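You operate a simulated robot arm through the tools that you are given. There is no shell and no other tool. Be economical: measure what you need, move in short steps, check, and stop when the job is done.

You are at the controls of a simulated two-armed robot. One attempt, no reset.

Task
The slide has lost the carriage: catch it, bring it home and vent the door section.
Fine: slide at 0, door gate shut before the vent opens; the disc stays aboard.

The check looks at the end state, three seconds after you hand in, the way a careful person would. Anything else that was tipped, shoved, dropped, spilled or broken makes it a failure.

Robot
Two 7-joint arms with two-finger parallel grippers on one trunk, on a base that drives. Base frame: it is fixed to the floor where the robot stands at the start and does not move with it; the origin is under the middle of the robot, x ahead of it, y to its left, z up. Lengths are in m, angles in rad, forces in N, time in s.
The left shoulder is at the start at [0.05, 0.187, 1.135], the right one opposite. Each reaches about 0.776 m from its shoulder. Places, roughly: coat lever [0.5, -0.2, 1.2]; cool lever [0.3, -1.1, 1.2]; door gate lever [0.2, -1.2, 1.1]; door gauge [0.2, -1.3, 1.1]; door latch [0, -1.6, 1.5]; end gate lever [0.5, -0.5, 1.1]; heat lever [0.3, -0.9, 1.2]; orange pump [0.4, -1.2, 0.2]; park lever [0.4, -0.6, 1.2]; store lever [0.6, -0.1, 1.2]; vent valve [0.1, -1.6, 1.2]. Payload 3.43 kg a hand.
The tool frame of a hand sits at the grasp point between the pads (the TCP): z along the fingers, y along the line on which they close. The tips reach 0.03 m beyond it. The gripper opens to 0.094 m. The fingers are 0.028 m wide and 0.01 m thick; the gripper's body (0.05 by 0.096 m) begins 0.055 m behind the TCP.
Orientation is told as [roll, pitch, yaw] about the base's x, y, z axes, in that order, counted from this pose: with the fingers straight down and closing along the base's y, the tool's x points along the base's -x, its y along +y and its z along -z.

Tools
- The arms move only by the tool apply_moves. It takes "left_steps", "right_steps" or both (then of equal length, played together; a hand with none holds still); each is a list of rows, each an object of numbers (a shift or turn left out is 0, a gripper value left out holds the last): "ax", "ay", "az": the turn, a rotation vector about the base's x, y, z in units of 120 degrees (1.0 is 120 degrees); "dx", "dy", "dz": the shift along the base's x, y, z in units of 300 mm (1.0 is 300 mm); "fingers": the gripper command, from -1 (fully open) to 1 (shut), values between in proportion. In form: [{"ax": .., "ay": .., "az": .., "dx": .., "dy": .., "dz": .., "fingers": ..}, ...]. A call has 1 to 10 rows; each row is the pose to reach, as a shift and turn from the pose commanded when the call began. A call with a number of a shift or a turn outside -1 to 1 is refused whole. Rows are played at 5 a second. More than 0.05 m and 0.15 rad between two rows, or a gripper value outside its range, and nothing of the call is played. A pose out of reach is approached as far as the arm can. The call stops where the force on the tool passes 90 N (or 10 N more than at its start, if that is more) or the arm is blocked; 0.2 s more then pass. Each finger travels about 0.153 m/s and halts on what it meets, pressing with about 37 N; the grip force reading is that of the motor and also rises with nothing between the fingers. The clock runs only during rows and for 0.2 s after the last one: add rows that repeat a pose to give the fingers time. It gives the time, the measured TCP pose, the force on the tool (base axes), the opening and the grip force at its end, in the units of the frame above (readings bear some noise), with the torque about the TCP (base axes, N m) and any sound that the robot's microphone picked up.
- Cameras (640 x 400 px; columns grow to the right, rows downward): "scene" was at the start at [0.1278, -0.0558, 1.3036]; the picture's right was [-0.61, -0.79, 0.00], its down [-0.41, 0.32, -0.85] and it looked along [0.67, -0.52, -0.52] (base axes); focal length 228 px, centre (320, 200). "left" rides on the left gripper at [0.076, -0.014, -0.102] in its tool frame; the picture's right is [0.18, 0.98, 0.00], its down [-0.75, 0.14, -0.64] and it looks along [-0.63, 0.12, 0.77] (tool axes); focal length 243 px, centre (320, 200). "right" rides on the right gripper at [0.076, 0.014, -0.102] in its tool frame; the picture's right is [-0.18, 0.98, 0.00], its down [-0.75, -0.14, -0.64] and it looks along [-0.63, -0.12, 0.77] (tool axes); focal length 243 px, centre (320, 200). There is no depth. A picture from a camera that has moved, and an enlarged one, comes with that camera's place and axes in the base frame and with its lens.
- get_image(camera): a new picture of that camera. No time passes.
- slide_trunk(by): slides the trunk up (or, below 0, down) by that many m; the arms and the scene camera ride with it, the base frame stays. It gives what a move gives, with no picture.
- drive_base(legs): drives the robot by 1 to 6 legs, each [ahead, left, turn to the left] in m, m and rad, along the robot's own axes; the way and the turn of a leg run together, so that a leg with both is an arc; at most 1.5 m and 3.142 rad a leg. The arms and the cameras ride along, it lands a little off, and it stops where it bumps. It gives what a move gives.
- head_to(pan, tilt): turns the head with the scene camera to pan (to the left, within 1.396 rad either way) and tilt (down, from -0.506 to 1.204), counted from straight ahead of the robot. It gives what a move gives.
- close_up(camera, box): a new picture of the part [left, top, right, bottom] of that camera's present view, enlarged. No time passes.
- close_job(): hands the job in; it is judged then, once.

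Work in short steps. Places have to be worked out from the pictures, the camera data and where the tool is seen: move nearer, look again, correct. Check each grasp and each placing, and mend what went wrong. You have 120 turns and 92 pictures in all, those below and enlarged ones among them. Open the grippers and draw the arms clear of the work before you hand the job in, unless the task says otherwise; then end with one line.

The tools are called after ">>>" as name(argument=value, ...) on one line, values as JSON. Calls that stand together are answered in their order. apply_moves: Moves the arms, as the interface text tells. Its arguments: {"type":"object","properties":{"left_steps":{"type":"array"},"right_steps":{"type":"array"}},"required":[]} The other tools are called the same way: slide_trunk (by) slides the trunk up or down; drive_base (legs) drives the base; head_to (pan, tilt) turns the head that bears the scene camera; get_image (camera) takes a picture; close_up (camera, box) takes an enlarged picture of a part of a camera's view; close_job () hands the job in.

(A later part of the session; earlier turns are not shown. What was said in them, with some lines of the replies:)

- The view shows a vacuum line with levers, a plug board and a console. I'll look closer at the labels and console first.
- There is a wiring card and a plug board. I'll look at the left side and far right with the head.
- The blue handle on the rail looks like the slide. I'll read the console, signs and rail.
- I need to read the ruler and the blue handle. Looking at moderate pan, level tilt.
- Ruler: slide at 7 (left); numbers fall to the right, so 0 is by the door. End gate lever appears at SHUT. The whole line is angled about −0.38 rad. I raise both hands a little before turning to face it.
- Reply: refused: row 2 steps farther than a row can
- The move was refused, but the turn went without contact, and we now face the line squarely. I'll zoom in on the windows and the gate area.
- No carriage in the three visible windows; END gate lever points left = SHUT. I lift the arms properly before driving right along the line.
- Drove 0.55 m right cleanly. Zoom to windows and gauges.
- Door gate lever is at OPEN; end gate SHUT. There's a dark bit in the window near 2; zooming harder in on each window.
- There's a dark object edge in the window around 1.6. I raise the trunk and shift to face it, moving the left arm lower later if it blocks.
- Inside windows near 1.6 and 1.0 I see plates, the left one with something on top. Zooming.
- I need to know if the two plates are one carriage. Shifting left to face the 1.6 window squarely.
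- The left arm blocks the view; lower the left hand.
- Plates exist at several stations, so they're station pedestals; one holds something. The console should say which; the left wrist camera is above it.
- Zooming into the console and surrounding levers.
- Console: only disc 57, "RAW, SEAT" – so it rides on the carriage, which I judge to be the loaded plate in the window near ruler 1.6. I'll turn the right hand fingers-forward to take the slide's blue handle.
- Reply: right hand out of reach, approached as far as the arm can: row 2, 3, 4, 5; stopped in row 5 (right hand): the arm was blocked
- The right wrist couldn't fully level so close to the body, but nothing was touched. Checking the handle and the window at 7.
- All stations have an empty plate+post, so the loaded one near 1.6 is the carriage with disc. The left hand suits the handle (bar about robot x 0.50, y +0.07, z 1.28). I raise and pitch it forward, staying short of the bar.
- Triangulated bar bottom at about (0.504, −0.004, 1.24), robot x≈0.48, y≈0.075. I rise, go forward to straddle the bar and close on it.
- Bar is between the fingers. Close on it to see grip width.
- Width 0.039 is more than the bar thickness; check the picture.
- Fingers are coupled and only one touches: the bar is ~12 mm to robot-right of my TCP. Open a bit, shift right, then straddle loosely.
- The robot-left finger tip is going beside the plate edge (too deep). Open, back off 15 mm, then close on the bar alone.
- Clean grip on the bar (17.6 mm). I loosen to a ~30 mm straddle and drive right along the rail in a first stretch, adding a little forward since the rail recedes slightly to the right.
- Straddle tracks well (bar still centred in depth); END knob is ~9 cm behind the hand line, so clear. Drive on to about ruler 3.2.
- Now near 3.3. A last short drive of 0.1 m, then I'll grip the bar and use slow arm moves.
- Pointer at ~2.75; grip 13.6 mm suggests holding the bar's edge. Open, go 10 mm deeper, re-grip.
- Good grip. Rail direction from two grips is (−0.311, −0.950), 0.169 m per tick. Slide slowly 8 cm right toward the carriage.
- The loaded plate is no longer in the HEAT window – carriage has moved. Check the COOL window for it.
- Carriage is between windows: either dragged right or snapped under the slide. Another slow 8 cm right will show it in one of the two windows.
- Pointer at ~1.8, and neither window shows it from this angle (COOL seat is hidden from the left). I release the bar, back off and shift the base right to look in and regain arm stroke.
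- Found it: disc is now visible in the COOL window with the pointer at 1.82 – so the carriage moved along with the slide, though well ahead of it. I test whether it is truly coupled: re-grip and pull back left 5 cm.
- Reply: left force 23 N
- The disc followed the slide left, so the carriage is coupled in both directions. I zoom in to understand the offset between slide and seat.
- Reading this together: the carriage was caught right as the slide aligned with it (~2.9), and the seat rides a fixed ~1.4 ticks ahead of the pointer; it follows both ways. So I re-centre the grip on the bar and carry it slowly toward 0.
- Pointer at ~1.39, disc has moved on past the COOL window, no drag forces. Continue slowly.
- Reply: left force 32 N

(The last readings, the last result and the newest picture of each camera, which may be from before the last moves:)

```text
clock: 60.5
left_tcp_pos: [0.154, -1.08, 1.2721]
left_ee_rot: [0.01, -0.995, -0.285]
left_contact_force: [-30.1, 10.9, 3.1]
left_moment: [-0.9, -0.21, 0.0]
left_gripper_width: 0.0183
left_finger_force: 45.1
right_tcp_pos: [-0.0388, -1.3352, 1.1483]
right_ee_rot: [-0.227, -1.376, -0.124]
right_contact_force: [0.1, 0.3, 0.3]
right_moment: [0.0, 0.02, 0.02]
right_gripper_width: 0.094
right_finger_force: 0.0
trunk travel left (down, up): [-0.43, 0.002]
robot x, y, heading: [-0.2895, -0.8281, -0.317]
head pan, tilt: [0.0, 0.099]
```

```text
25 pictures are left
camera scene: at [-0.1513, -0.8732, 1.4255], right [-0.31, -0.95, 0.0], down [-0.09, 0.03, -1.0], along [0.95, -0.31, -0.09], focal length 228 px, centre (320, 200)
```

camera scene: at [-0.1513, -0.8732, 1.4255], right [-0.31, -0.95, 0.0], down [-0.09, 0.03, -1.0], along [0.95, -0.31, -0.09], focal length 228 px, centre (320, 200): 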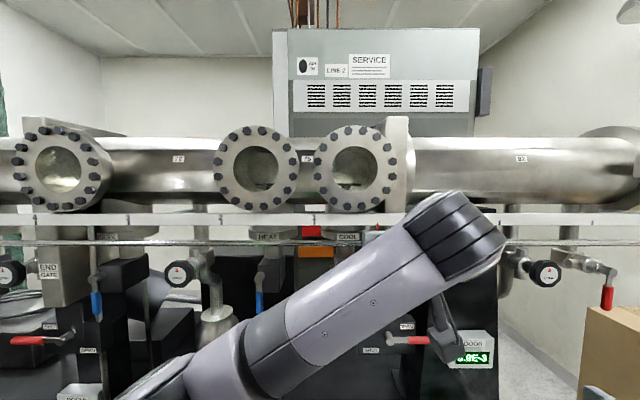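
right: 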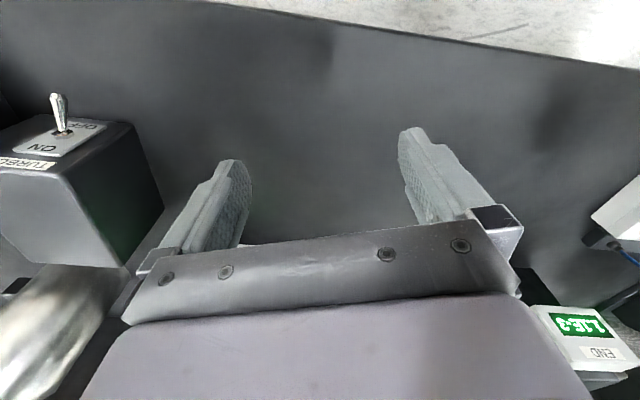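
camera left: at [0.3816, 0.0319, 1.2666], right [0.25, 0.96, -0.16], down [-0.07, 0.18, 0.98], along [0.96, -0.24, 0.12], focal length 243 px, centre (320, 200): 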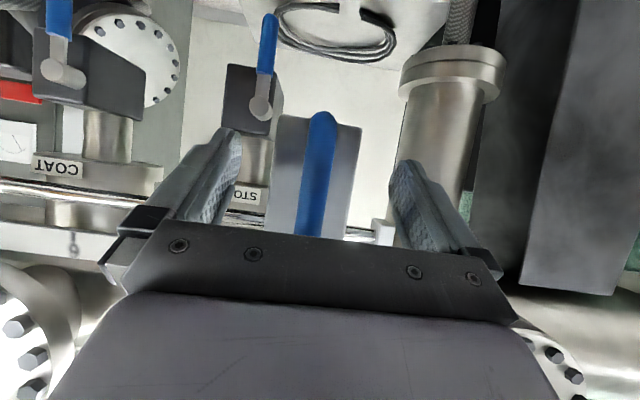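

Forces show the arm twisting at its limit (no resistance along the rail); slide should be near 0.33. Release, back off, shift the base right and re-grip.

>>> apply_moves(left_steps=[{"fingers": 0.2}, {"fingers": -0.6}, {"fingers": -1}, {"fingers": -1, "dx": -0.12, "dy": 0.04}, {"fingers": -1, "dx": -0.253, "dy": 0.083}])

>>> drive_base(legs=[[0, -0.28, 0]])

>>> get_image(camera="scene")

```text
clock: 61.7
left_tcp_pos: [0.066, -1.0699, 1.2767]
left_ee_rot: [-0.004, -0.997, -0.31]
left_contact_force: [0.1, 0.4, -0.7]
left_moment: [0.0, -0.01, 0.01]
left_gripper_width: 0.0939
left_finger_force: 0.0
right_tcp_pos: [-0.0333, -1.3368, 1.1456]
right_ee_rot: [-0.222, -1.371, -0.129]
right_contact_force: [-0.3, 0.7, -0.2]
right_moment: [-0.02, -0.02, -0.02]
right_gripper_width: 0.0943
right_finger_force: 0.0
trunk travel left (down, up): [-0.43, 0.002]
robot x, y, heading: [-0.286, -0.828, -0.317]
head pan, tilt: [0.0, 0.099]
```

```text
clock: 63.7
left_tcp_pos: [-0.0255, -1.3457, 1.2769]
left_ee_rot: [0.0, -0.998, -0.319]
left_contact_force: [-1.3, -0.5, -0.1]
left_moment: [0.02, 0.0, -0.01]
left_gripper_width: 0.0941
left_finger_force: 0.1
right_tcp_pos: [-0.1277, -1.6117, 1.1443]
right_ee_rot: [-0.22, -1.371, -0.138]
right_contact_force: [-0.2, 0.8, -0.3]
right_moment: [0.03, -0.04, 0.04]
right_gripper_width: 0.0941
right_finger_force: 0.1
trunk travel left (down, up): [-0.43, 0.002]
robot x, y, heading: [-0.3783, -1.1026, -0.322]
head pan, tilt: [0.0, 0.099]
```

```text
24 pictures are left
camera scene: at [-0.2355, -1.1509, 1.4249], right [-0.31, -0.95, 0.0], down [-0.09, 0.03, -1.0], along [0.94, -0.31, -0.1], focal length 228 px, centre (320, 200)
```

scene: 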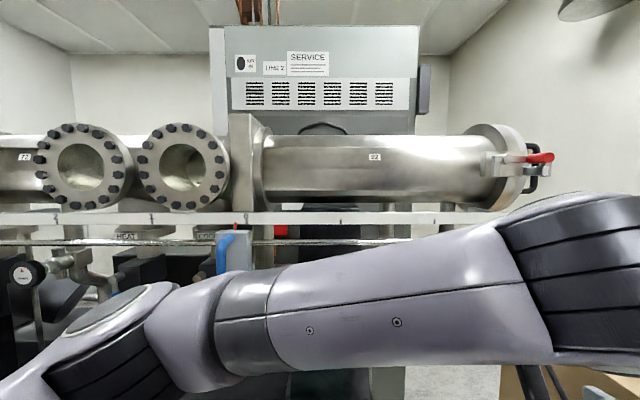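

Zoom on the pointer against tick 0.

>>> close_up(camera="scene", box=[130, 120, 290, 280])

```text
2.50 times, centred on (210, 200) of scene
camera zoom: at [-0.2355, -1.1509, 1.4249], right [-0.31, -0.95, 0.0], down [-0.09, 0.03, -1.0], along [0.94, -0.31, -0.1], focal length 571 px, centre (595, 200)
```

zoom: 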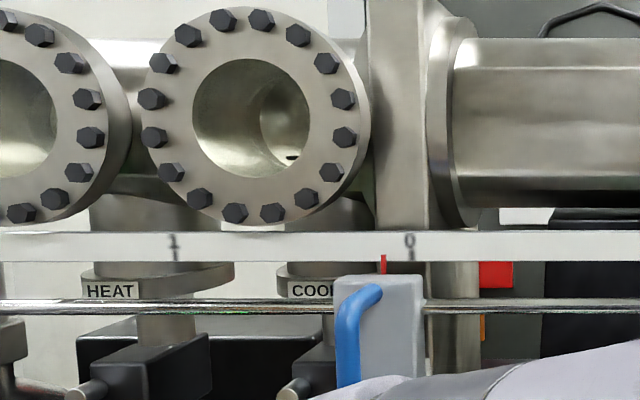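

Pointer is at 0.11. Re-grip at the computed bar position and carry the last ~19 mm.

>>> apply_moves(left_steps=[{"dx": 0.04, "dy": 0.123}, {"dx": 0.081, "dy": 0.247}, {"dx": 0.122, "dy": 0.37}, {"dx": 0.162, "dy": 0.494}, {"dx": 0.203, "dy": 0.617}, {"dx": 0.243, "dy": 0.74}, {"dx": 0.284, "dy": 0.864}, {"dx": 0.41, "dy": 0.823}, {"dx": 0.537, "dy": 0.781}])

>>> apply_moves(left_steps=[{"fingers": 0}, {"fingers": 1}, {"fingers": 1}, {"fingers": 1}])

>>> close_up(camera="scene", box=[130, 120, 290, 280])

```text
clock: 65.7
left_tcp_pos: [0.1395, -1.1104, 1.2767]
left_ee_rot: [0.001, -1.0, -0.321]
left_contact_force: [-0.3, -0.8, 0.3]
left_moment: [-0.03, -0.01, 0.01]
left_gripper_width: 0.094
left_finger_force: 0.1
right_tcp_pos: [-0.1267, -1.6123, 1.146]
right_ee_rot: [-0.222, -1.37, -0.131]
right_contact_force: [-0.5, 1.1, -0.7]
right_moment: [0.03, 0.03, 0.01]
right_gripper_width: 0.0942
right_finger_force: 0.0
trunk travel left (down, up): [-0.43, 0.002]
robot x, y, heading: [-0.3737, -1.1062, -0.322]
head pan, tilt: [0.0, 0.099]
```

```text
clock: 66.7
left_tcp_pos: [0.1376, -1.1116, 1.2772]
left_ee_rot: [-0.002, -0.999, -0.318]
left_contact_force: [3.1, -1.0, -0.8]
left_moment: [0.01, -0.35, -0.05]
left_gripper_width: 0.0181
left_finger_force: 45.1
right_tcp_pos: [-0.127, -1.6122, 1.1453]
right_ee_rot: [-0.218, -1.369, -0.137]
right_contact_force: [-0.3, 0.8, -0.4]
right_moment: [0.02, 0.04, -0.03]
right_gripper_width: 0.094
right_finger_force: 0.1
trunk travel left (down, up): [-0.43, 0.002]
robot x, y, heading: [-0.3771, -1.1015, -0.32]
head pan, tilt: [0.0, 0.099]
```

```text
2.50 times, centred on (210, 200) of scene
camera zoom: at [-0.2349, -1.1505, 1.4248], right [-0.31, -0.95, 0.0], down [-0.09, 0.03, -0.99], along [0.94, -0.31, -0.1], focal length 571 px, centre (595, 200)
```

zoom: 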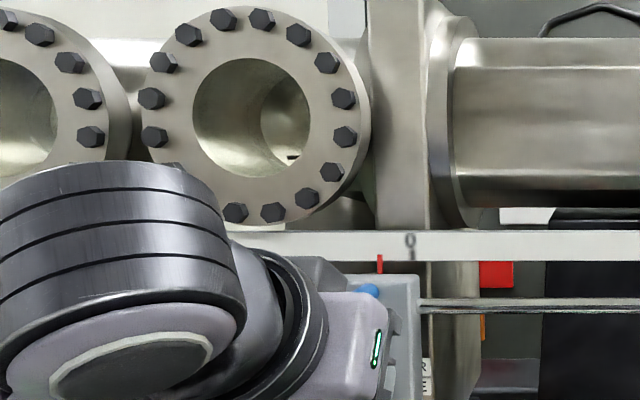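

Gripped well; pointer now 32 px (≈22 mm) short. Move 21 mm.

>>> apply_moves(left_steps=[{"dx": -0.0055, "dy": -0.0166}, {"dx": -0.0109, "dy": -0.0333}, {"dx": -0.0164, "dy": -0.0499}, {"dx": -0.0218, "dy": -0.0665}, {"dx": -0.0218, "dy": -0.0665}])

>>> close_up(camera="scene", box=[190, 190, 270, 240])

```text
clock: 67.9
left_tcp_pos: [0.1307, -1.1335, 1.2764]
left_ee_rot: [-0.004, -0.998, -0.315]
left_contact_force: [13.5, -2.8, 5.5]
left_moment: [-0.09, -0.62, -0.03]
left_gripper_width: 0.0181
left_finger_force: 44.6
right_tcp_pos: [-0.1259, -1.6123, 1.1449]
right_ee_rot: [-0.22, -1.366, -0.135]
right_contact_force: [-0.3, 0.2, 0.9]
right_moment: [0.0, 0.02, -0.03]
right_gripper_width: 0.094
right_finger_force: 0.0
trunk travel left (down, up): [-0.43, 0.002]
robot x, y, heading: [-0.3763, -1.1035, -0.317]
head pan, tilt: [0.0, 0.099]
```

```text
8.00 times, centred on (230, 215) of scene
camera zoom: at [-0.2333, -1.1509, 1.4246], right [-0.31, -0.95, 0.0], down [-0.1, 0.03, -0.99], along [0.94, -0.31, -0.1], focal length 1827 px, centre (1040, 80)
```

zoom: 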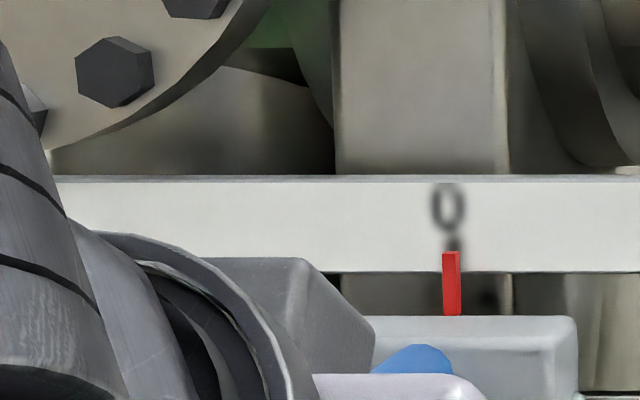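

Pointer sits on 0. Release gently, back straight off, and check the pointer and the gate lever.

>>> apply_moves(left_steps=[{"fingers": 0.3}, {"fingers": -0.4}, {"fingers": -1}, {"fingers": -1, "dx": -0.12, "dy": 0.04}, {"fingers": -1, "dx": -0.253, "dy": 0.083}, {"fingers": -1, "dx": -0.2, "dy": 0.24}, {"fingers": -1, "dx": -0.15, "dy": 0.39}, {"fingers": -1, "dx": -0.1, "dy": 0.54}])

>>> head_to(pan=0, tilt=0.45)

>>> get_image(camera="scene")

```text
clock: 69.7
left_tcp_pos: [0.0987, -0.9692, 1.277]
left_ee_rot: [-0.001, -0.999, -0.318]
left_contact_force: [-0.7, 0.2, -0.4]
left_moment: [0.02, 0.04, -0.04]
left_gripper_width: 0.094
left_finger_force: 0.0
right_tcp_pos: [-0.1278, -1.6107, 1.1461]
right_ee_rot: [-0.227, -1.37, -0.129]
right_contact_force: [0.2, 0.1, 0.3]
right_moment: [0.03, 0.01, -0.03]
right_gripper_width: 0.094
right_finger_force: 0.0
trunk travel left (down, up): [-0.43, 0.002]
robot x, y, heading: [-0.374, -1.1008, -0.321]
head pan, tilt: [0.0, 0.099]
```

```text
clock: 70.5
left_tcp_pos: [0.0993, -0.9695, 1.2779]
left_ee_rot: [-0.002, -0.999, -0.316]
left_contact_force: [0.1, 0.2, -0.1]
left_moment: [-0.02, 0.0, -0.02]
left_gripper_width: 0.0938
left_finger_force: 0.0
right_tcp_pos: [-0.1274, -1.6124, 1.1449]
right_ee_rot: [-0.221, -1.369, -0.133]
right_contact_force: [-0.1, 0.3, 0.0]
right_moment: [0.0, 0.02, -0.01]
right_gripper_width: 0.094
right_finger_force: 0.2
trunk travel left (down, up): [-0.43, 0.002]
robot x, y, heading: [-0.377, -1.103, -0.323]
head pan, tilt: [0.0, 0.45]
```

```text
20 pictures are left
camera scene: at [-0.2354, -1.1502, 1.3924], right [-0.31, -0.95, 0.0], down [-0.41, 0.14, -0.9], along [0.85, -0.28, -0.43], focal length 228 px, centre (320, 200)
```

scene: 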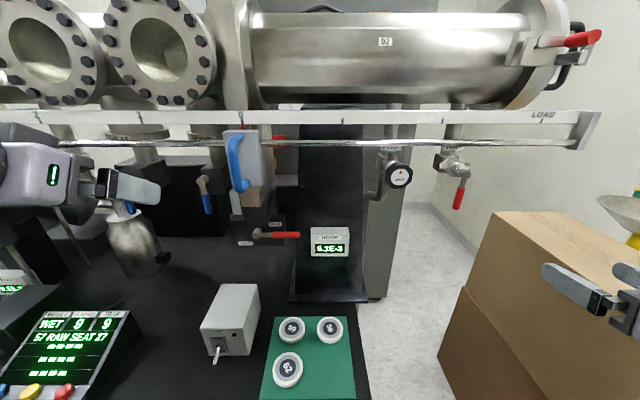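

Great overview. Zoom on the slide/gate lever area, and on the pump valve, vent valve and pump switch.

>>> close_up(camera="scene", box=[200, 100, 360, 260])

>>> close_up(camera="scene", box=[350, 90, 600, 230])

>>> close_up(camera="scene", box=[20, 270, 260, 400])

```text
2.50 times, centred on (280, 180) of scene
camera zoom: at [-0.2354, -1.1502, 1.3924], right [-0.31, -0.95, 0.0], down [-0.41, 0.14, -0.9], along [0.85, -0.28, -0.43], focal length 571 px, centre (420, 250)
```

zoom: 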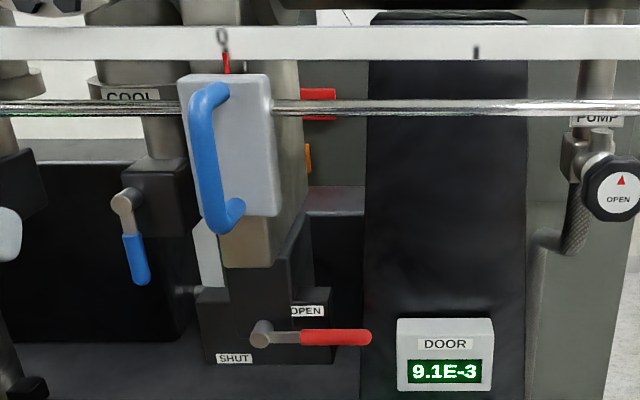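

```text
2.56 times, centred on (475, 160) of scene
camera zoom: at [-0.2354, -1.1502, 1.3924], right [-0.31, -0.95, 0.0], down [-0.41, 0.14, -0.9], along [0.85, -0.28, -0.43], focal length 585 px, centre (-77, 302)
```

zoom: 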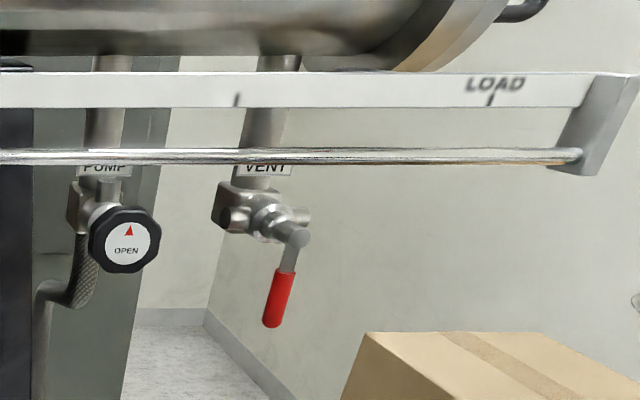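

```text
2.67 times, centred on (140, 335) of scene
camera zoom: at [-0.2354, -1.1502, 1.3924], right [-0.31, -0.95, 0.0], down [-0.41, 0.14, -0.9], along [0.85, -0.28, -0.43], focal length 609 px, centre (800, -160)
```

zoom: 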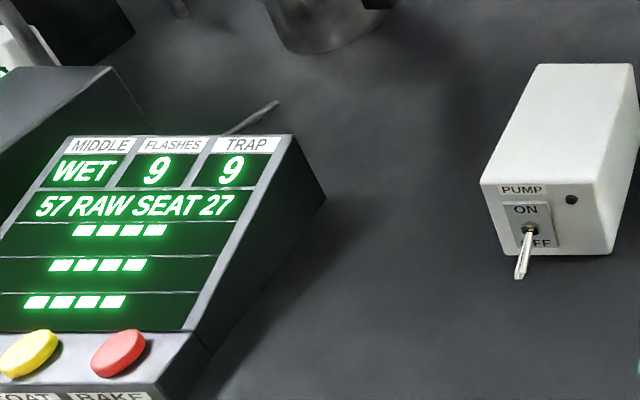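

Pump switch is OFF already. Checking the pointer at high zoom after release.

>>> close_up(camera="scene", box=[215, 105, 285, 145])

```text
9.14 times, centred on (250, 125) of scene
camera zoom: at [-0.2354, -1.1502, 1.3924], right [-0.31, -0.95, 0.0], down [-0.41, 0.14, -0.9], along [0.85, -0.28, -0.43], focal length 2088 px, centre (960, 886)
```

zoom: 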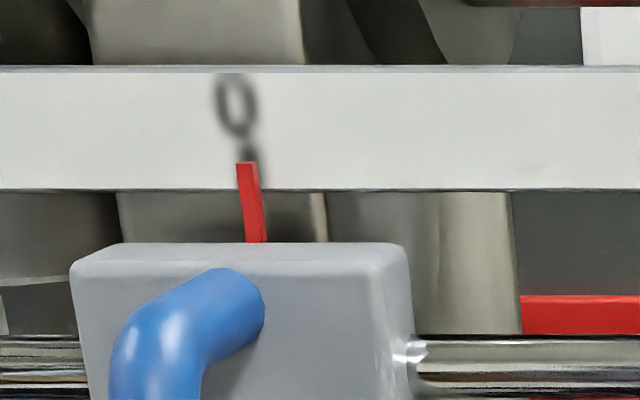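

Pointer exactly on 0. Gate lever triangulated: pivot (0.232, −1.148, 1.092), handle to the right ~0.10 m. I'll push it down with closed, level fingers; first move the left hand right and down in front, below the slide.

>>> apply_moves(left_steps=[{"dx": -0.06, "dy": -0.123, "fingers": 1}, {"dx": -0.11, "dy": -0.247}, {"dx": -0.16, "dy": -0.37}, {"dx": -0.21, "dy": -0.493}, {"dx": -0.258, "dy": -0.617}, {"dx": -0.258, "dy": -0.617, "dz": -0.125}, {"dx": -0.258, "dy": -0.617, "dz": -0.25}, {"dx": -0.258, "dy": -0.617, "dz": -0.375}, {"dx": -0.258, "dy": -0.617, "dz": -0.493}])

>>> apply_moves(left_steps=[{"dx": 0.04, "dy": -0.013, "ax": -0.0216, "ay": -0.0647}, {"dx": 0.08, "dy": -0.026, "ax": -0.0432, "ay": -0.1294}, {"dx": 0.12, "dy": -0.039, "ax": -0.0648, "ay": -0.1941}, {"dx": 0.16, "dy": -0.052, "ax": -0.0862, "ay": -0.259}])

>>> get_image(camera="scene")

```text
clock: 72.5
left_tcp_pos: [0.0242, -1.1549, 1.1278]
left_ee_rot: [0.0, -0.999, -0.318]
left_contact_force: [0.2, -0.8, 0.4]
left_moment: [-0.02, 0.01, 0.01]
left_gripper_width: 0.0
left_finger_force: 33.6
right_tcp_pos: [-0.1277, -1.6121, 1.1449]
right_ee_rot: [-0.222, -1.369, -0.134]
right_contact_force: [-0.2, 0.2, -0.6]
right_moment: [-0.01, -0.01, -0.01]
right_gripper_width: 0.094
right_finger_force: 0.1
trunk travel left (down, up): [-0.43, 0.002]
robot x, y, heading: [-0.3744, -1.1043, -0.324]
head pan, tilt: [0.0, 0.45]
```

```text
clock: 73.5
left_tcp_pos: [0.0707, -1.1708, 1.1292]
left_ee_rot: [-2.791, -1.569, 2.473]
left_contact_force: [0.3, -0.3, -0.3]
left_moment: [-0.01, 0.02, -0.01]
left_gripper_width: 0.0001
left_finger_force: 32.8
right_tcp_pos: [-0.1276, -1.6113, 1.1453]
right_ee_rot: [-0.222, -1.371, -0.134]
right_contact_force: [0.2, -0.5, 0.0]
right_moment: [-0.02, 0.01, 0.01]
right_gripper_width: 0.094
right_finger_force: 0.0
trunk travel left (down, up): [-0.43, 0.002]
robot x, y, heading: [-0.375, -1.1037, -0.32]
head pan, tilt: [0.0, 0.45]
```

```text
15 pictures are left
camera scene: at [-0.2353, -1.1502, 1.3923], right [-0.31, -0.95, 0.0], down [-0.41, 0.14, -0.9], along [0.85, -0.28, -0.44], focal length 228 px, centre (320, 200)
```

scene: 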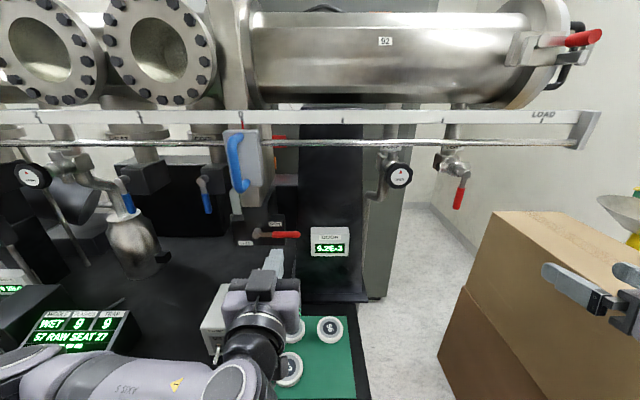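

Hand is level and lined up above the handle (15 pictures left, so sparing). Advance over the handle, then sweep the arc from right to down.

>>> apply_moves(left_steps=[{"dx": 0.131, "dy": -0.043}, {"dx": 0.262, "dy": -0.086}, {"dx": 0.393, "dy": -0.129}])

>>> apply_moves(left_steps=[{"dz": -0.057}, {"dx": -0.0027, "dy": -0.0082, "dz": -0.123}, {"dz": -0.19}, {"dx": 0.0083, "dy": 0.0253, "dz": -0.253}, {"dx": 0.0218, "dy": 0.0665, "dz": -0.308}, {"dx": 0.0396, "dy": 0.121, "dz": -0.349}, {"dx": 0.0601, "dy": 0.1837, "dz": -0.373}, {"dx": 0.0684, "dy": 0.209, "dz": -0.373}])

>>> close_up(camera="scene", box=[200, 100, 360, 280])

```text
clock: 74.3
left_tcp_pos: [0.1885, -1.2109, 1.1275]
left_ee_rot: [-2.287, -1.573, 1.966]
left_contact_force: [0.7, -0.4, 0.9]
left_moment: [0.03, 0.01, -0.02]
left_gripper_width: 0.0
left_finger_force: 33.1
right_tcp_pos: [-0.1267, -1.6132, 1.1452]
right_ee_rot: [-0.219, -1.369, -0.135]
right_contact_force: [-0.4, -0.7, 0.4]
right_moment: [0.0, -0.03, -0.01]
right_gripper_width: 0.0939
right_finger_force: 0.1
trunk travel left (down, up): [-0.43, 0.002]
robot x, y, heading: [-0.3775, -1.1008, -0.32]
head pan, tilt: [0.0, 0.45]
```

```text
clock: 76.1
left_tcp_pos: [0.2045, -1.157, 1.0169]
left_ee_rot: [-1.937, -1.57, 1.601]
left_contact_force: [-1.0, -35.4, -0.1]
left_moment: [0.14, -0.04, -0.75]
left_gripper_width: 0.0001
left_finger_force: 33.0
right_tcp_pos: [-0.1287, -1.6175, 1.1439]
right_ee_rot: [-0.2, -1.37, -0.156]
right_contact_force: [-0.3, -0.2, -0.9]
right_moment: [0.0, -0.03, 0.0]
right_gripper_width: 0.094
right_finger_force: 0.1
trunk travel left (down, up): [-0.43, 0.002]
robot x, y, heading: [-0.3759, -1.1065, -0.323]
head pan, tilt: [0.0, 0.45]
```

```text
2.22 times, centred on (280, 190) of scene
camera zoom: at [-0.2355, -1.1554, 1.3921], right [-0.32, -0.95, 0.0], down [-0.41, 0.14, -0.9], along [0.85, -0.28, -0.44], focal length 508 px, centre (409, 222)
```

zoom: 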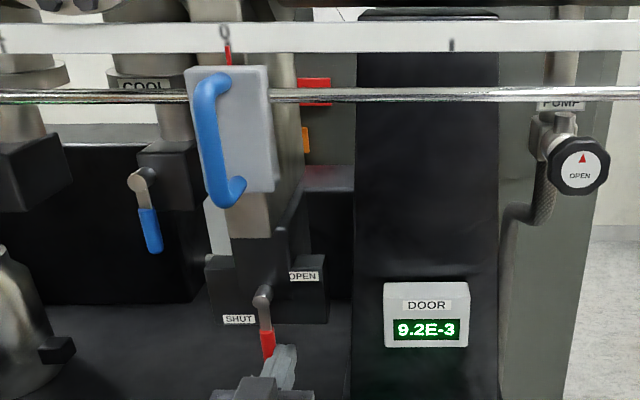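

Lever points straight down at SHUT, with a firm 35 N stop: door gate shut. Back the left hand off, and bring the closed right hand to the left side of the hanging VENT lever (pivot ≈ (0.091, −1.576, 1.239), tip 8 cm below), stopping short of it.

>>> apply_moves(left_steps=[{"dx": -0.01, "dy": -0.03}, {"dx": -0.13, "dy": 0.009}, {"dx": -0.25, "dy": 0.048}, {"dx": -0.37, "dy": 0.087}, {"dx": -0.49, "dy": 0.126}])

>>> apply_moves(right_steps=[{"dx": 0.07, "dy": 0.106, "dz": 0.03, "fingers": 1}, {"dx": 0.14, "dy": 0.212, "dz": 0.06}, {"dx": 0.21, "dy": 0.318, "dz": 0.09}, {"dx": 0.279, "dy": 0.424, "dz": 0.117}, {"dx": 0.279, "dy": 0.424, "dz": 0.117}])

>>> close_up(camera="scene", box=[220, 100, 540, 290])

```text
clock: 77.3
left_tcp_pos: [0.1155, -1.1024, 1.0858]
left_ee_rot: [2.555, -1.308, -2.877]
left_contact_force: [-0.7, -0.5, -0.3]
left_moment: [0.0, 0.03, -0.01]
left_gripper_width: 0.0
left_finger_force: 33.2
right_tcp_pos: [-0.1276, -1.6113, 1.1449]
right_ee_rot: [-0.217, -1.368, -0.136]
right_contact_force: [0.2, 0.0, -0.1]
right_moment: [0.04, 0.03, 0.02]
right_gripper_width: 0.0938
right_finger_force: 0.0
trunk travel left (down, up): [-0.43, 0.002]
robot x, y, heading: [-0.3759, -1.1027, -0.32]
head pan, tilt: [0.0, 0.45]
stopped in row 5 (left hand): the arm was blocked; the commanded pose is now the measured one
```

```text
clock: 78.5
left_tcp_pos: [0.1119, -1.1036, 1.0876]
left_ee_rot: [2.556, -1.307, -2.876]
left_contact_force: [-1.1, -1.1, 0.2]
left_moment: [0.01, 0.01, 0.03]
left_gripper_width: 0.0
left_finger_force: 33.3
right_tcp_pos: [-0.0281, -1.495, 1.1917]
right_ee_rot: [-0.199, -1.367, -0.16]
right_contact_force: [-0.4, -0.6, -0.7]
right_moment: [-0.01, -0.01, 0.06]
right_gripper_width: 0.0
right_finger_force: 32.9
right hand out of reach, approached as far as the arm can: row 1, 2, 3, 4, 5
trunk travel left (down, up): [-0.43, 0.002]
robot x, y, heading: [-0.3794, -1.1011, -0.322]
head pan, tilt: [0.0, 0.45]
```

```text
2.00 times, centred on (380, 195) of scene
camera zoom: at [-0.2376, -1.1514, 1.3925], right [-0.31, -0.95, 0.0], down [-0.41, 0.14, -0.9], along [0.86, -0.28, -0.43], focal length 457 px, centre (200, 210)
```

zoom: 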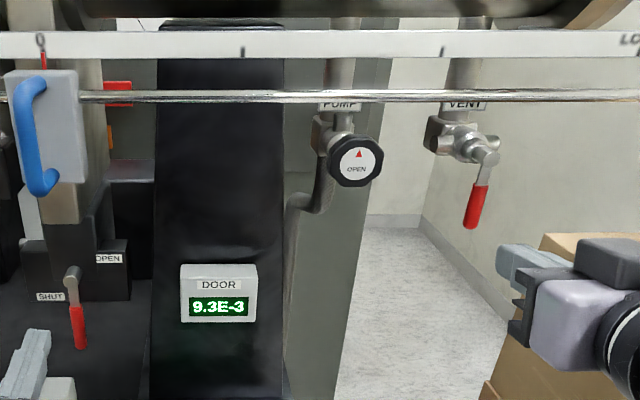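

Gate lever clearly down at SHUT, pointer at 0. The left retreat was blocked near its end (no tool force), so I lift the left hand and check nothing was bumped.

>>> apply_moves(left_steps=[{"dz": 0.1}, {"dz": 0.22}, {"dz": 0.34}, {"dz": 0.42, "dy": 0.05}])

>>> get_image(camera="scene")

```text
clock: 79.5
left_tcp_pos: [0.1155, -1.0884, 1.213]
left_ee_rot: [2.56, -1.311, -2.88]
left_contact_force: [-0.9, 0.1, 1.6]
left_moment: [-0.01, 0.02, 0.02]
left_gripper_width: 0.0
left_finger_force: 32.9
right_tcp_pos: [-0.0257, -1.4932, 1.1921]
right_ee_rot: [-0.218, -1.367, -0.139]
right_contact_force: [-0.3, -0.1, -0.8]
right_moment: [-0.01, 0.0, 0.03]
right_gripper_width: 0.0001
right_finger_force: 32.8
trunk travel left (down, up): [-0.43, 0.002]
robot x, y, heading: [-0.3776, -1.1034, -0.319]
head pan, tilt: [0.0, 0.45]
```

```text
12 pictures are left
camera scene: at [-0.2354, -1.1499, 1.3923], right [-0.31, -0.95, 0.0], down [-0.41, 0.14, -0.9], along [0.85, -0.28, -0.44], focal length 228 px, centre (320, 200)
```

scene: 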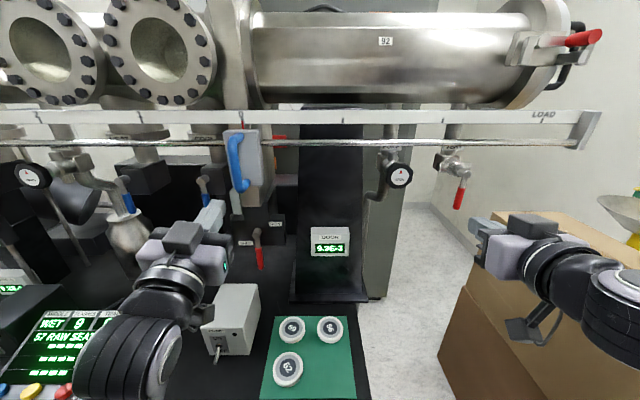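

Nothing was moved (pump box and discs in place). Move the left hand clear of the slide handle, and advance the right fingers to the left side of the vent lever.

>>> apply_moves(left_steps=[{"dx": -0.02, "dy": 0.15}, {"dx": 0.0, "dy": 0.3}, {"dx": 0.0, "dy": 0.4}], right_steps=[{"dx": 0.125, "dy": -0.041, "dz": -0.01}, {"dx": 0.25, "dy": -0.081, "dz": -0.022}, {"dx": 0.374, "dy": -0.122, "dz": -0.033}])

>>> close_up(camera="scene", box=[380, 120, 540, 240])

```text
clock: 80.3
left_tcp_pos: [0.1374, -0.9673, 1.2056]
left_ee_rot: [2.564, -1.312, -2.888]
left_contact_force: [-0.6, 0.9, -0.6]
left_moment: [-0.01, -0.01, -0.02]
left_gripper_width: 0.0001
left_finger_force: 33.1
left hand out of reach, approached as far as the arm can: row 1, 2, 3
right_tcp_pos: [0.081, -1.5397, 1.1897]
right_ee_rot: [-0.216, -1.364, -0.138]
right_contact_force: [-0.4, -0.7, 0.8]
right_moment: [-0.01, 0.03, -0.02]
right_gripper_width: 0.0
right_finger_force: 33.3
right hand out of reach, approached as far as the arm can: row 1, 2, 3
trunk travel left (down, up): [-0.43, 0.002]
robot x, y, heading: [-0.3779, -1.1019, -0.317]
head pan, tilt: [0.0, 0.45]
```

```text
3.33 times, centred on (460, 180) of scene
camera zoom: at [-0.2349, -1.1494, 1.3923], right [-0.31, -0.95, 0.0], down [-0.41, 0.14, -0.9], along [0.85, -0.28, -0.44], focal length 761 px, centre (-147, 267)
```

zoom: 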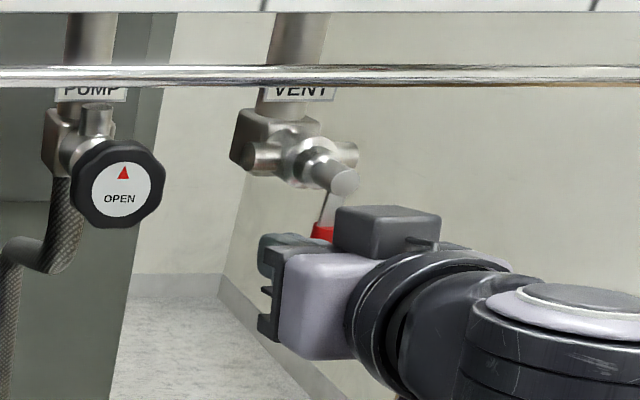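

Fingers are left of the red lever. Push gently right by 3 cm and read the force.

>>> apply_moves(right_steps=[{"dx": -0.006, "dy": -0.019}, {"dx": -0.012, "dy": -0.038}, {"dx": -0.019, "dy": -0.057}, {"dx": -0.025, "dy": -0.076}, {"dx": -0.031, "dy": -0.095}])

```text
clock: 81.5
left_tcp_pos: [0.1371, -0.9686, 1.2046]
left_ee_rot: [2.56, -1.31, -2.882]
left_contact_force: [-0.7, -0.3, -0.5]
left_moment: [-0.03, 0.01, 0.01]
left_gripper_width: 0.0
left_finger_force: 32.9
right_tcp_pos: [0.0732, -1.5684, 1.1875]
right_ee_rot: [-0.222, -1.368, -0.137]
right_contact_force: [-0.2, -0.1, 0.3]
right_moment: [-0.02, 0.0, -0.03]
right_gripper_width: 0.0
right_finger_force: 33.2
trunk travel left (down, up): [-0.43, 0.002]
robot x, y, heading: [-0.3762, -1.1044, -0.319]
head pan, tilt: [0.0, 0.45]
```

No resistance; look at whether the lever has turned or the fingers missed.

>>> close_up(camera="scene", box=[380, 120, 540, 240])

```text
3.33 times, centred on (460, 180) of scene
camera zoom: at [-0.2355, -1.1501, 1.3923], right [-0.31, -0.95, 0.0], down [-0.41, 0.14, -0.9], along [0.85, -0.28, -0.44], focal length 761 px, centre (-147, 267)
```

zoom: 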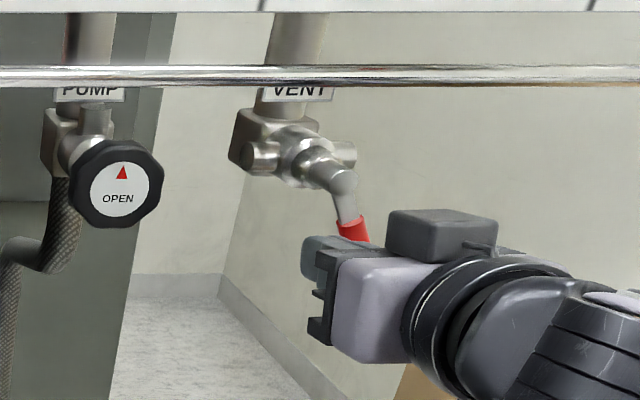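

The lever is turning to the right. Continue the arc round to horizontal.

>>> apply_moves(right_steps=[{"dx": -0.0083, "dy": -0.0254, "dz": -0.007}, {"dx": -0.0166, "dy": -0.0507, "dz": -0.013}, {"dx": -0.0321, "dy": -0.098, "dz": 0.003}, {"dx": -0.0456, "dy": -0.139, "dz": 0.033}, {"dx": -0.0566, "dy": -0.173, "dz": 0.07}, {"dx": -0.0643, "dy": -0.196, "dz": 0.12}, {"dx": -0.0643, "dy": -0.196, "dz": 0.145}])

>>> close_up(camera="scene", box=[300, 100, 540, 260])

```text
clock: 83.1
left_tcp_pos: [0.138, -0.9702, 1.2031]
left_ee_rot: [2.553, -1.312, -2.876]
left_contact_force: [-0.7, 0.0, 0.1]
left_moment: [0.0, 0.01, -0.01]
left_gripper_width: 0.0001
left_finger_force: 33.3
right_tcp_pos: [0.0544, -1.6262, 1.2196]
right_ee_rot: [-0.192, -1.346, -0.159]
right_contact_force: [-10.9, 11.1, -32.8]
right_moment: [0.06, 0.51, -0.1]
right_gripper_width: 0.0
right_finger_force: 32.9
trunk travel left (down, up): [-0.43, 0.002]
robot x, y, heading: [-0.3779, -1.0987, -0.319]
head pan, tilt: [0.0, 0.45]
```

```text
2.50 times, centred on (420, 180) of scene
camera zoom: at [-0.2347, -1.1512, 1.3915], right [-0.31, -0.95, 0.0], down [-0.41, 0.14, -0.9], along [0.85, -0.28, -0.44], focal length 571 px, centre (70, 250)
```

zoom: 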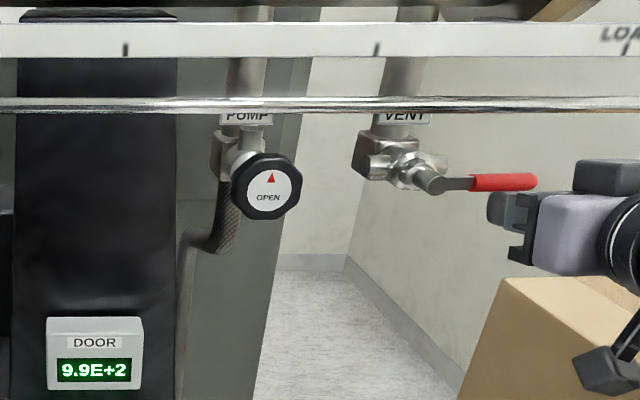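

Lever horizontal at its stop, door gauge reads 9.9E+2: vented. Withdraw the right hand (down a little, then back) and open grippers.

>>> apply_moves(right_steps=[{"dz": -0.06}, {"dz": -0.06, "dx": -0.12, "dy": 0.04}, {"dz": -0.06, "dx": -0.24, "dy": 0.08}, {"dz": -0.06, "dx": -0.36, "dy": 0.12}, {"dz": -0.06, "dx": -0.46, "dy": 0.15}, {"dz": -0.06, "dx": -0.46, "dy": 0.15, "fingers": -1}, {"dz": -0.06, "dx": -0.46, "dy": 0.15, "fingers": -1}, {"dz": -0.06, "dx": -0.46, "dy": 0.15, "fingers": -1}])

>>> apply_moves(left_steps=[{"dx": -0.1, "dy": 0.033}, {"dx": -0.2, "dy": 0.066}, {"dx": -0.2, "dy": 0.066, "fingers": -1}, {"dx": -0.2, "dy": 0.066, "fingers": -1}, {"dx": -0.2, "dy": 0.066, "fingers": -1}])

>>> drive_base(legs=[[-0.15, 0, 0]])

>>> get_image(camera="scene")

```text
clock: 84.9
left_tcp_pos: [0.1378, -0.9688, 1.2062]
left_ee_rot: [2.557, -1.309, -2.88]
left_contact_force: [0.3, -0.2, 0.6]
left_moment: [0.0, -0.01, 0.04]
left_gripper_width: 0.0
left_finger_force: 33.2
right_tcp_pos: [-0.0857, -1.582, 1.2136]
right_ee_rot: [-0.219, -1.371, -0.135]
right_contact_force: [0.6, 0.1, 0.1]
right_moment: [-0.01, 0.02, 0.02]
right_gripper_width: 0.0941
right_finger_force: 0.0
trunk travel left (down, up): [-0.43, 0.002]
robot x, y, heading: [-0.3787, -1.099, -0.319]
head pan, tilt: [0.0, 0.45]
```

```text
clock: 86.1
left_tcp_pos: [0.1322, -0.9546, 1.1866]
left_ee_rot: [2.557, -1.309, -2.883]
left_contact_force: [0.2, 0.4, -0.4]
left_moment: [0.02, -0.01, -0.02]
left_gripper_width: 0.094
left_finger_force: 0.0
left hand out of reach, approached as far as the arm can: row 1, 2, 3, 4, 5
right_tcp_pos: [-0.0838, -1.5825, 1.213]
right_ee_rot: [-0.221, -1.37, -0.134]
right_contact_force: [0.1, -0.2, -0.6]
right_moment: [0.0, 0.02, 0.04]
right_gripper_width: 0.0937
right_finger_force: 0.0
trunk travel left (down, up): [-0.43, 0.002]
robot x, y, heading: [-0.3779, -1.0995, -0.323]
head pan, tilt: [0.0, 0.45]
```

```text
clock: 87.5
left_tcp_pos: [-0.0095, -0.9089, 1.1866]
left_ee_rot: [2.561, -1.309, -2.884]
left_contact_force: [-0.1, 0.9, 0.5]
left_moment: [-0.01, -0.01, 0.0]
left_gripper_width: 0.0942
left_finger_force: 0.0
right_tcp_pos: [-0.2283, -1.5348, 1.214]
right_ee_rot: [-0.223, -1.371, -0.135]
right_contact_force: [-0.3, 0.5, 0.2]
right_moment: [0.03, -0.05, 0.01]
right_gripper_width: 0.0941
right_finger_force: 0.2
trunk travel left (down, up): [-0.43, 0.002]
robot x, y, heading: [-0.5169, -1.0542, -0.319]
head pan, tilt: [0.0, 0.45]
```

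```text
8 pictures are left
camera scene: at [-0.3781, -1.1029, 1.3924], right [-0.32, -0.95, 0.0], down [-0.41, 0.14, -0.9], along [0.85, -0.28, -0.43], focal length 228 px, centre (320, 200)
```

scene: 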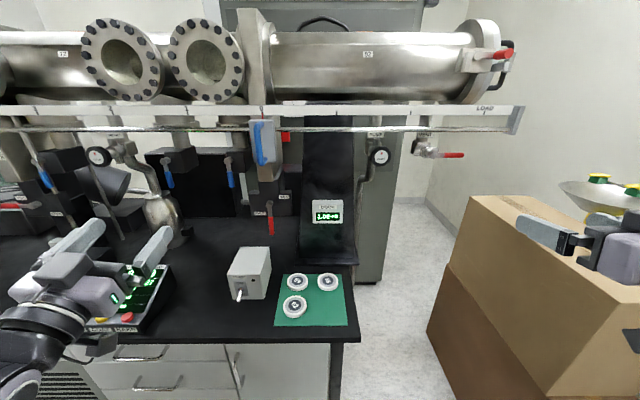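

All clear; final zooms on pointer/levers and on the console for the disc.

>>> close_up(camera="scene", box=[220, 95, 360, 245])

>>> close_up(camera="scene", box=[80, 240, 190, 340])

>>> close_up(camera="scene", box=[160, 10, 280, 110])

```text
2.67 times, centred on (290, 170) of scene
camera zoom: at [-0.3781, -1.1029, 1.3924], right [-0.32, -0.95, 0.0], down [-0.41, 0.14, -0.9], along [0.85, -0.28, -0.43], focal length 609 px, centre (400, 280)
```

zoom: 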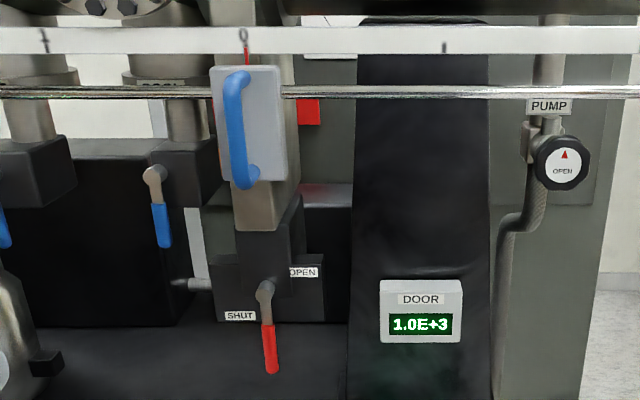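

```text
4.00 times, centred on (135, 290) of scene
camera zoom: at [-0.3781, -1.1029, 1.3924], right [-0.32, -0.95, 0.0], down [-0.41, 0.14, -0.9], along [0.85, -0.28, -0.43], focal length 914 px, centre (1060, -160)
```

zoom: 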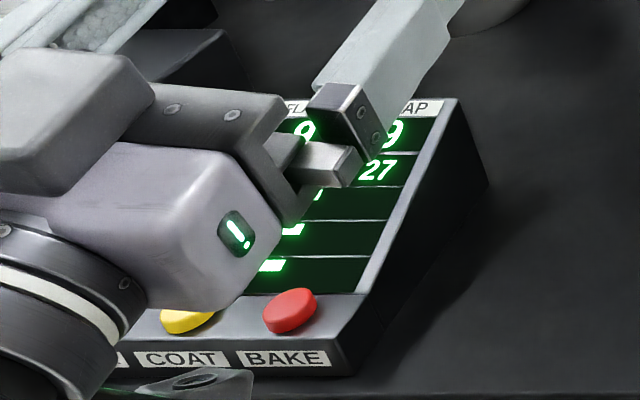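

```text
4.00 times, centred on (220, 60) of scene
camera zoom: at [-0.3781, -1.1029, 1.3924], right [-0.32, -0.95, 0.0], down [-0.41, 0.14, -0.9], along [0.85, -0.28, -0.43], focal length 914 px, centre (720, 760)
```

zoom: 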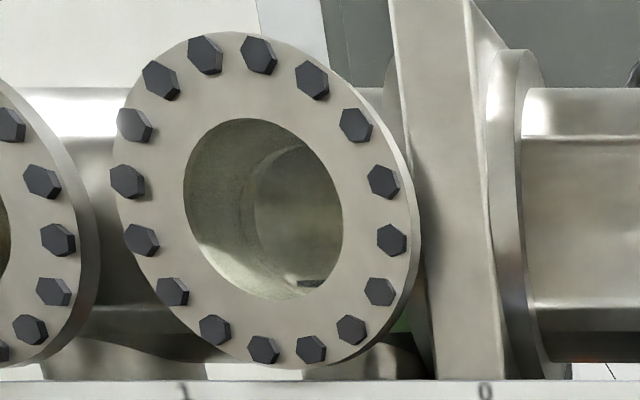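

Pointer on 0, gate lever down at SHUT, console still lists the disc, door at atmosphere. One last look at the middle gauge to confirm the gate sealed.

>>> head_to(pan=0.6, tilt=0.4)

>>> close_up(camera="scene", box=[180, 100, 540, 340])

```text
clock: 88.5
left_tcp_pos: [-0.0083, -0.9091, 1.1846]
left_ee_rot: [2.56, -1.309, -2.88]
left_contact_force: [0.9, 0.8, 0.6]
left_moment: [0.02, -0.02, -0.02]
left_gripper_width: 0.094
left_finger_force: 0.2
right_tcp_pos: [-0.2265, -1.5343, 1.2135]
right_ee_rot: [-0.22, -1.37, -0.135]
right_contact_force: [-0.2, -0.3, -1.1]
right_moment: [0.01, 0.03, 0.01]
right_gripper_width: 0.0939
right_finger_force: 0.0
trunk travel left (down, up): [-0.43, 0.002]
robot x, y, heading: [-0.5148, -1.0556, -0.32]
head pan, tilt: [0.6, 0.4]
```

```text
1.67 times, centred on (360, 220) of scene
camera zoom: at [-0.3754, -1.0487, 1.397], right [0.28, -0.96, 0.0], down [-0.37, -0.11, -0.92], along [0.89, 0.25, -0.39], focal length 381 px, centre (253, 167)
```

zoom: 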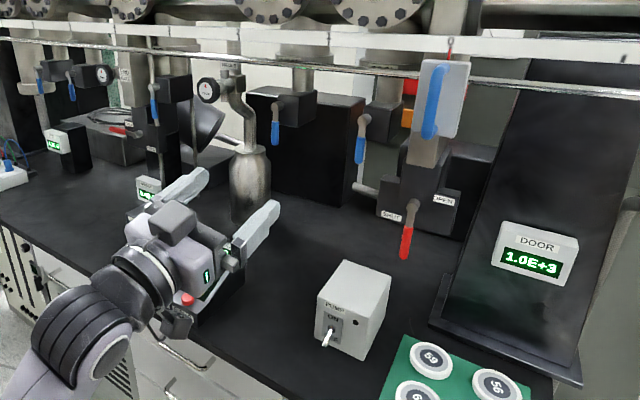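

>>> close_up(camera="scene", box=[245, 190, 305, 230])

```text
10.00 times, centred on (275, 210) of scene
camera zoom: at [-0.3754, -1.0487, 1.397], right [0.28, -0.96, 0.0], down [-0.37, -0.11, -0.92], along [0.89, 0.25, -0.39], focal length 2284 px, centre (770, 100)
```

zoom: 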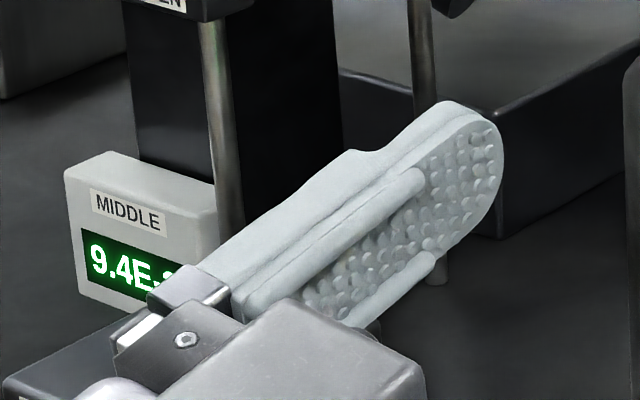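

The middle gauge still reads 9.4E-something negative, so the gate sealed and the middle section kept its vacuum. The arms are clear and both grippers are open, so I'm handing in.

>>> close_job()

```text
The job is handed in.
```

I caught the carriage and brought the slide home to 0, shut the door gate, then opened the vent. The door section is at atmosphere (1.0E+3), the middle section held its vacuum, and the console listed disc 57 in its seat; I couldn't see the carriage itself past the gate.
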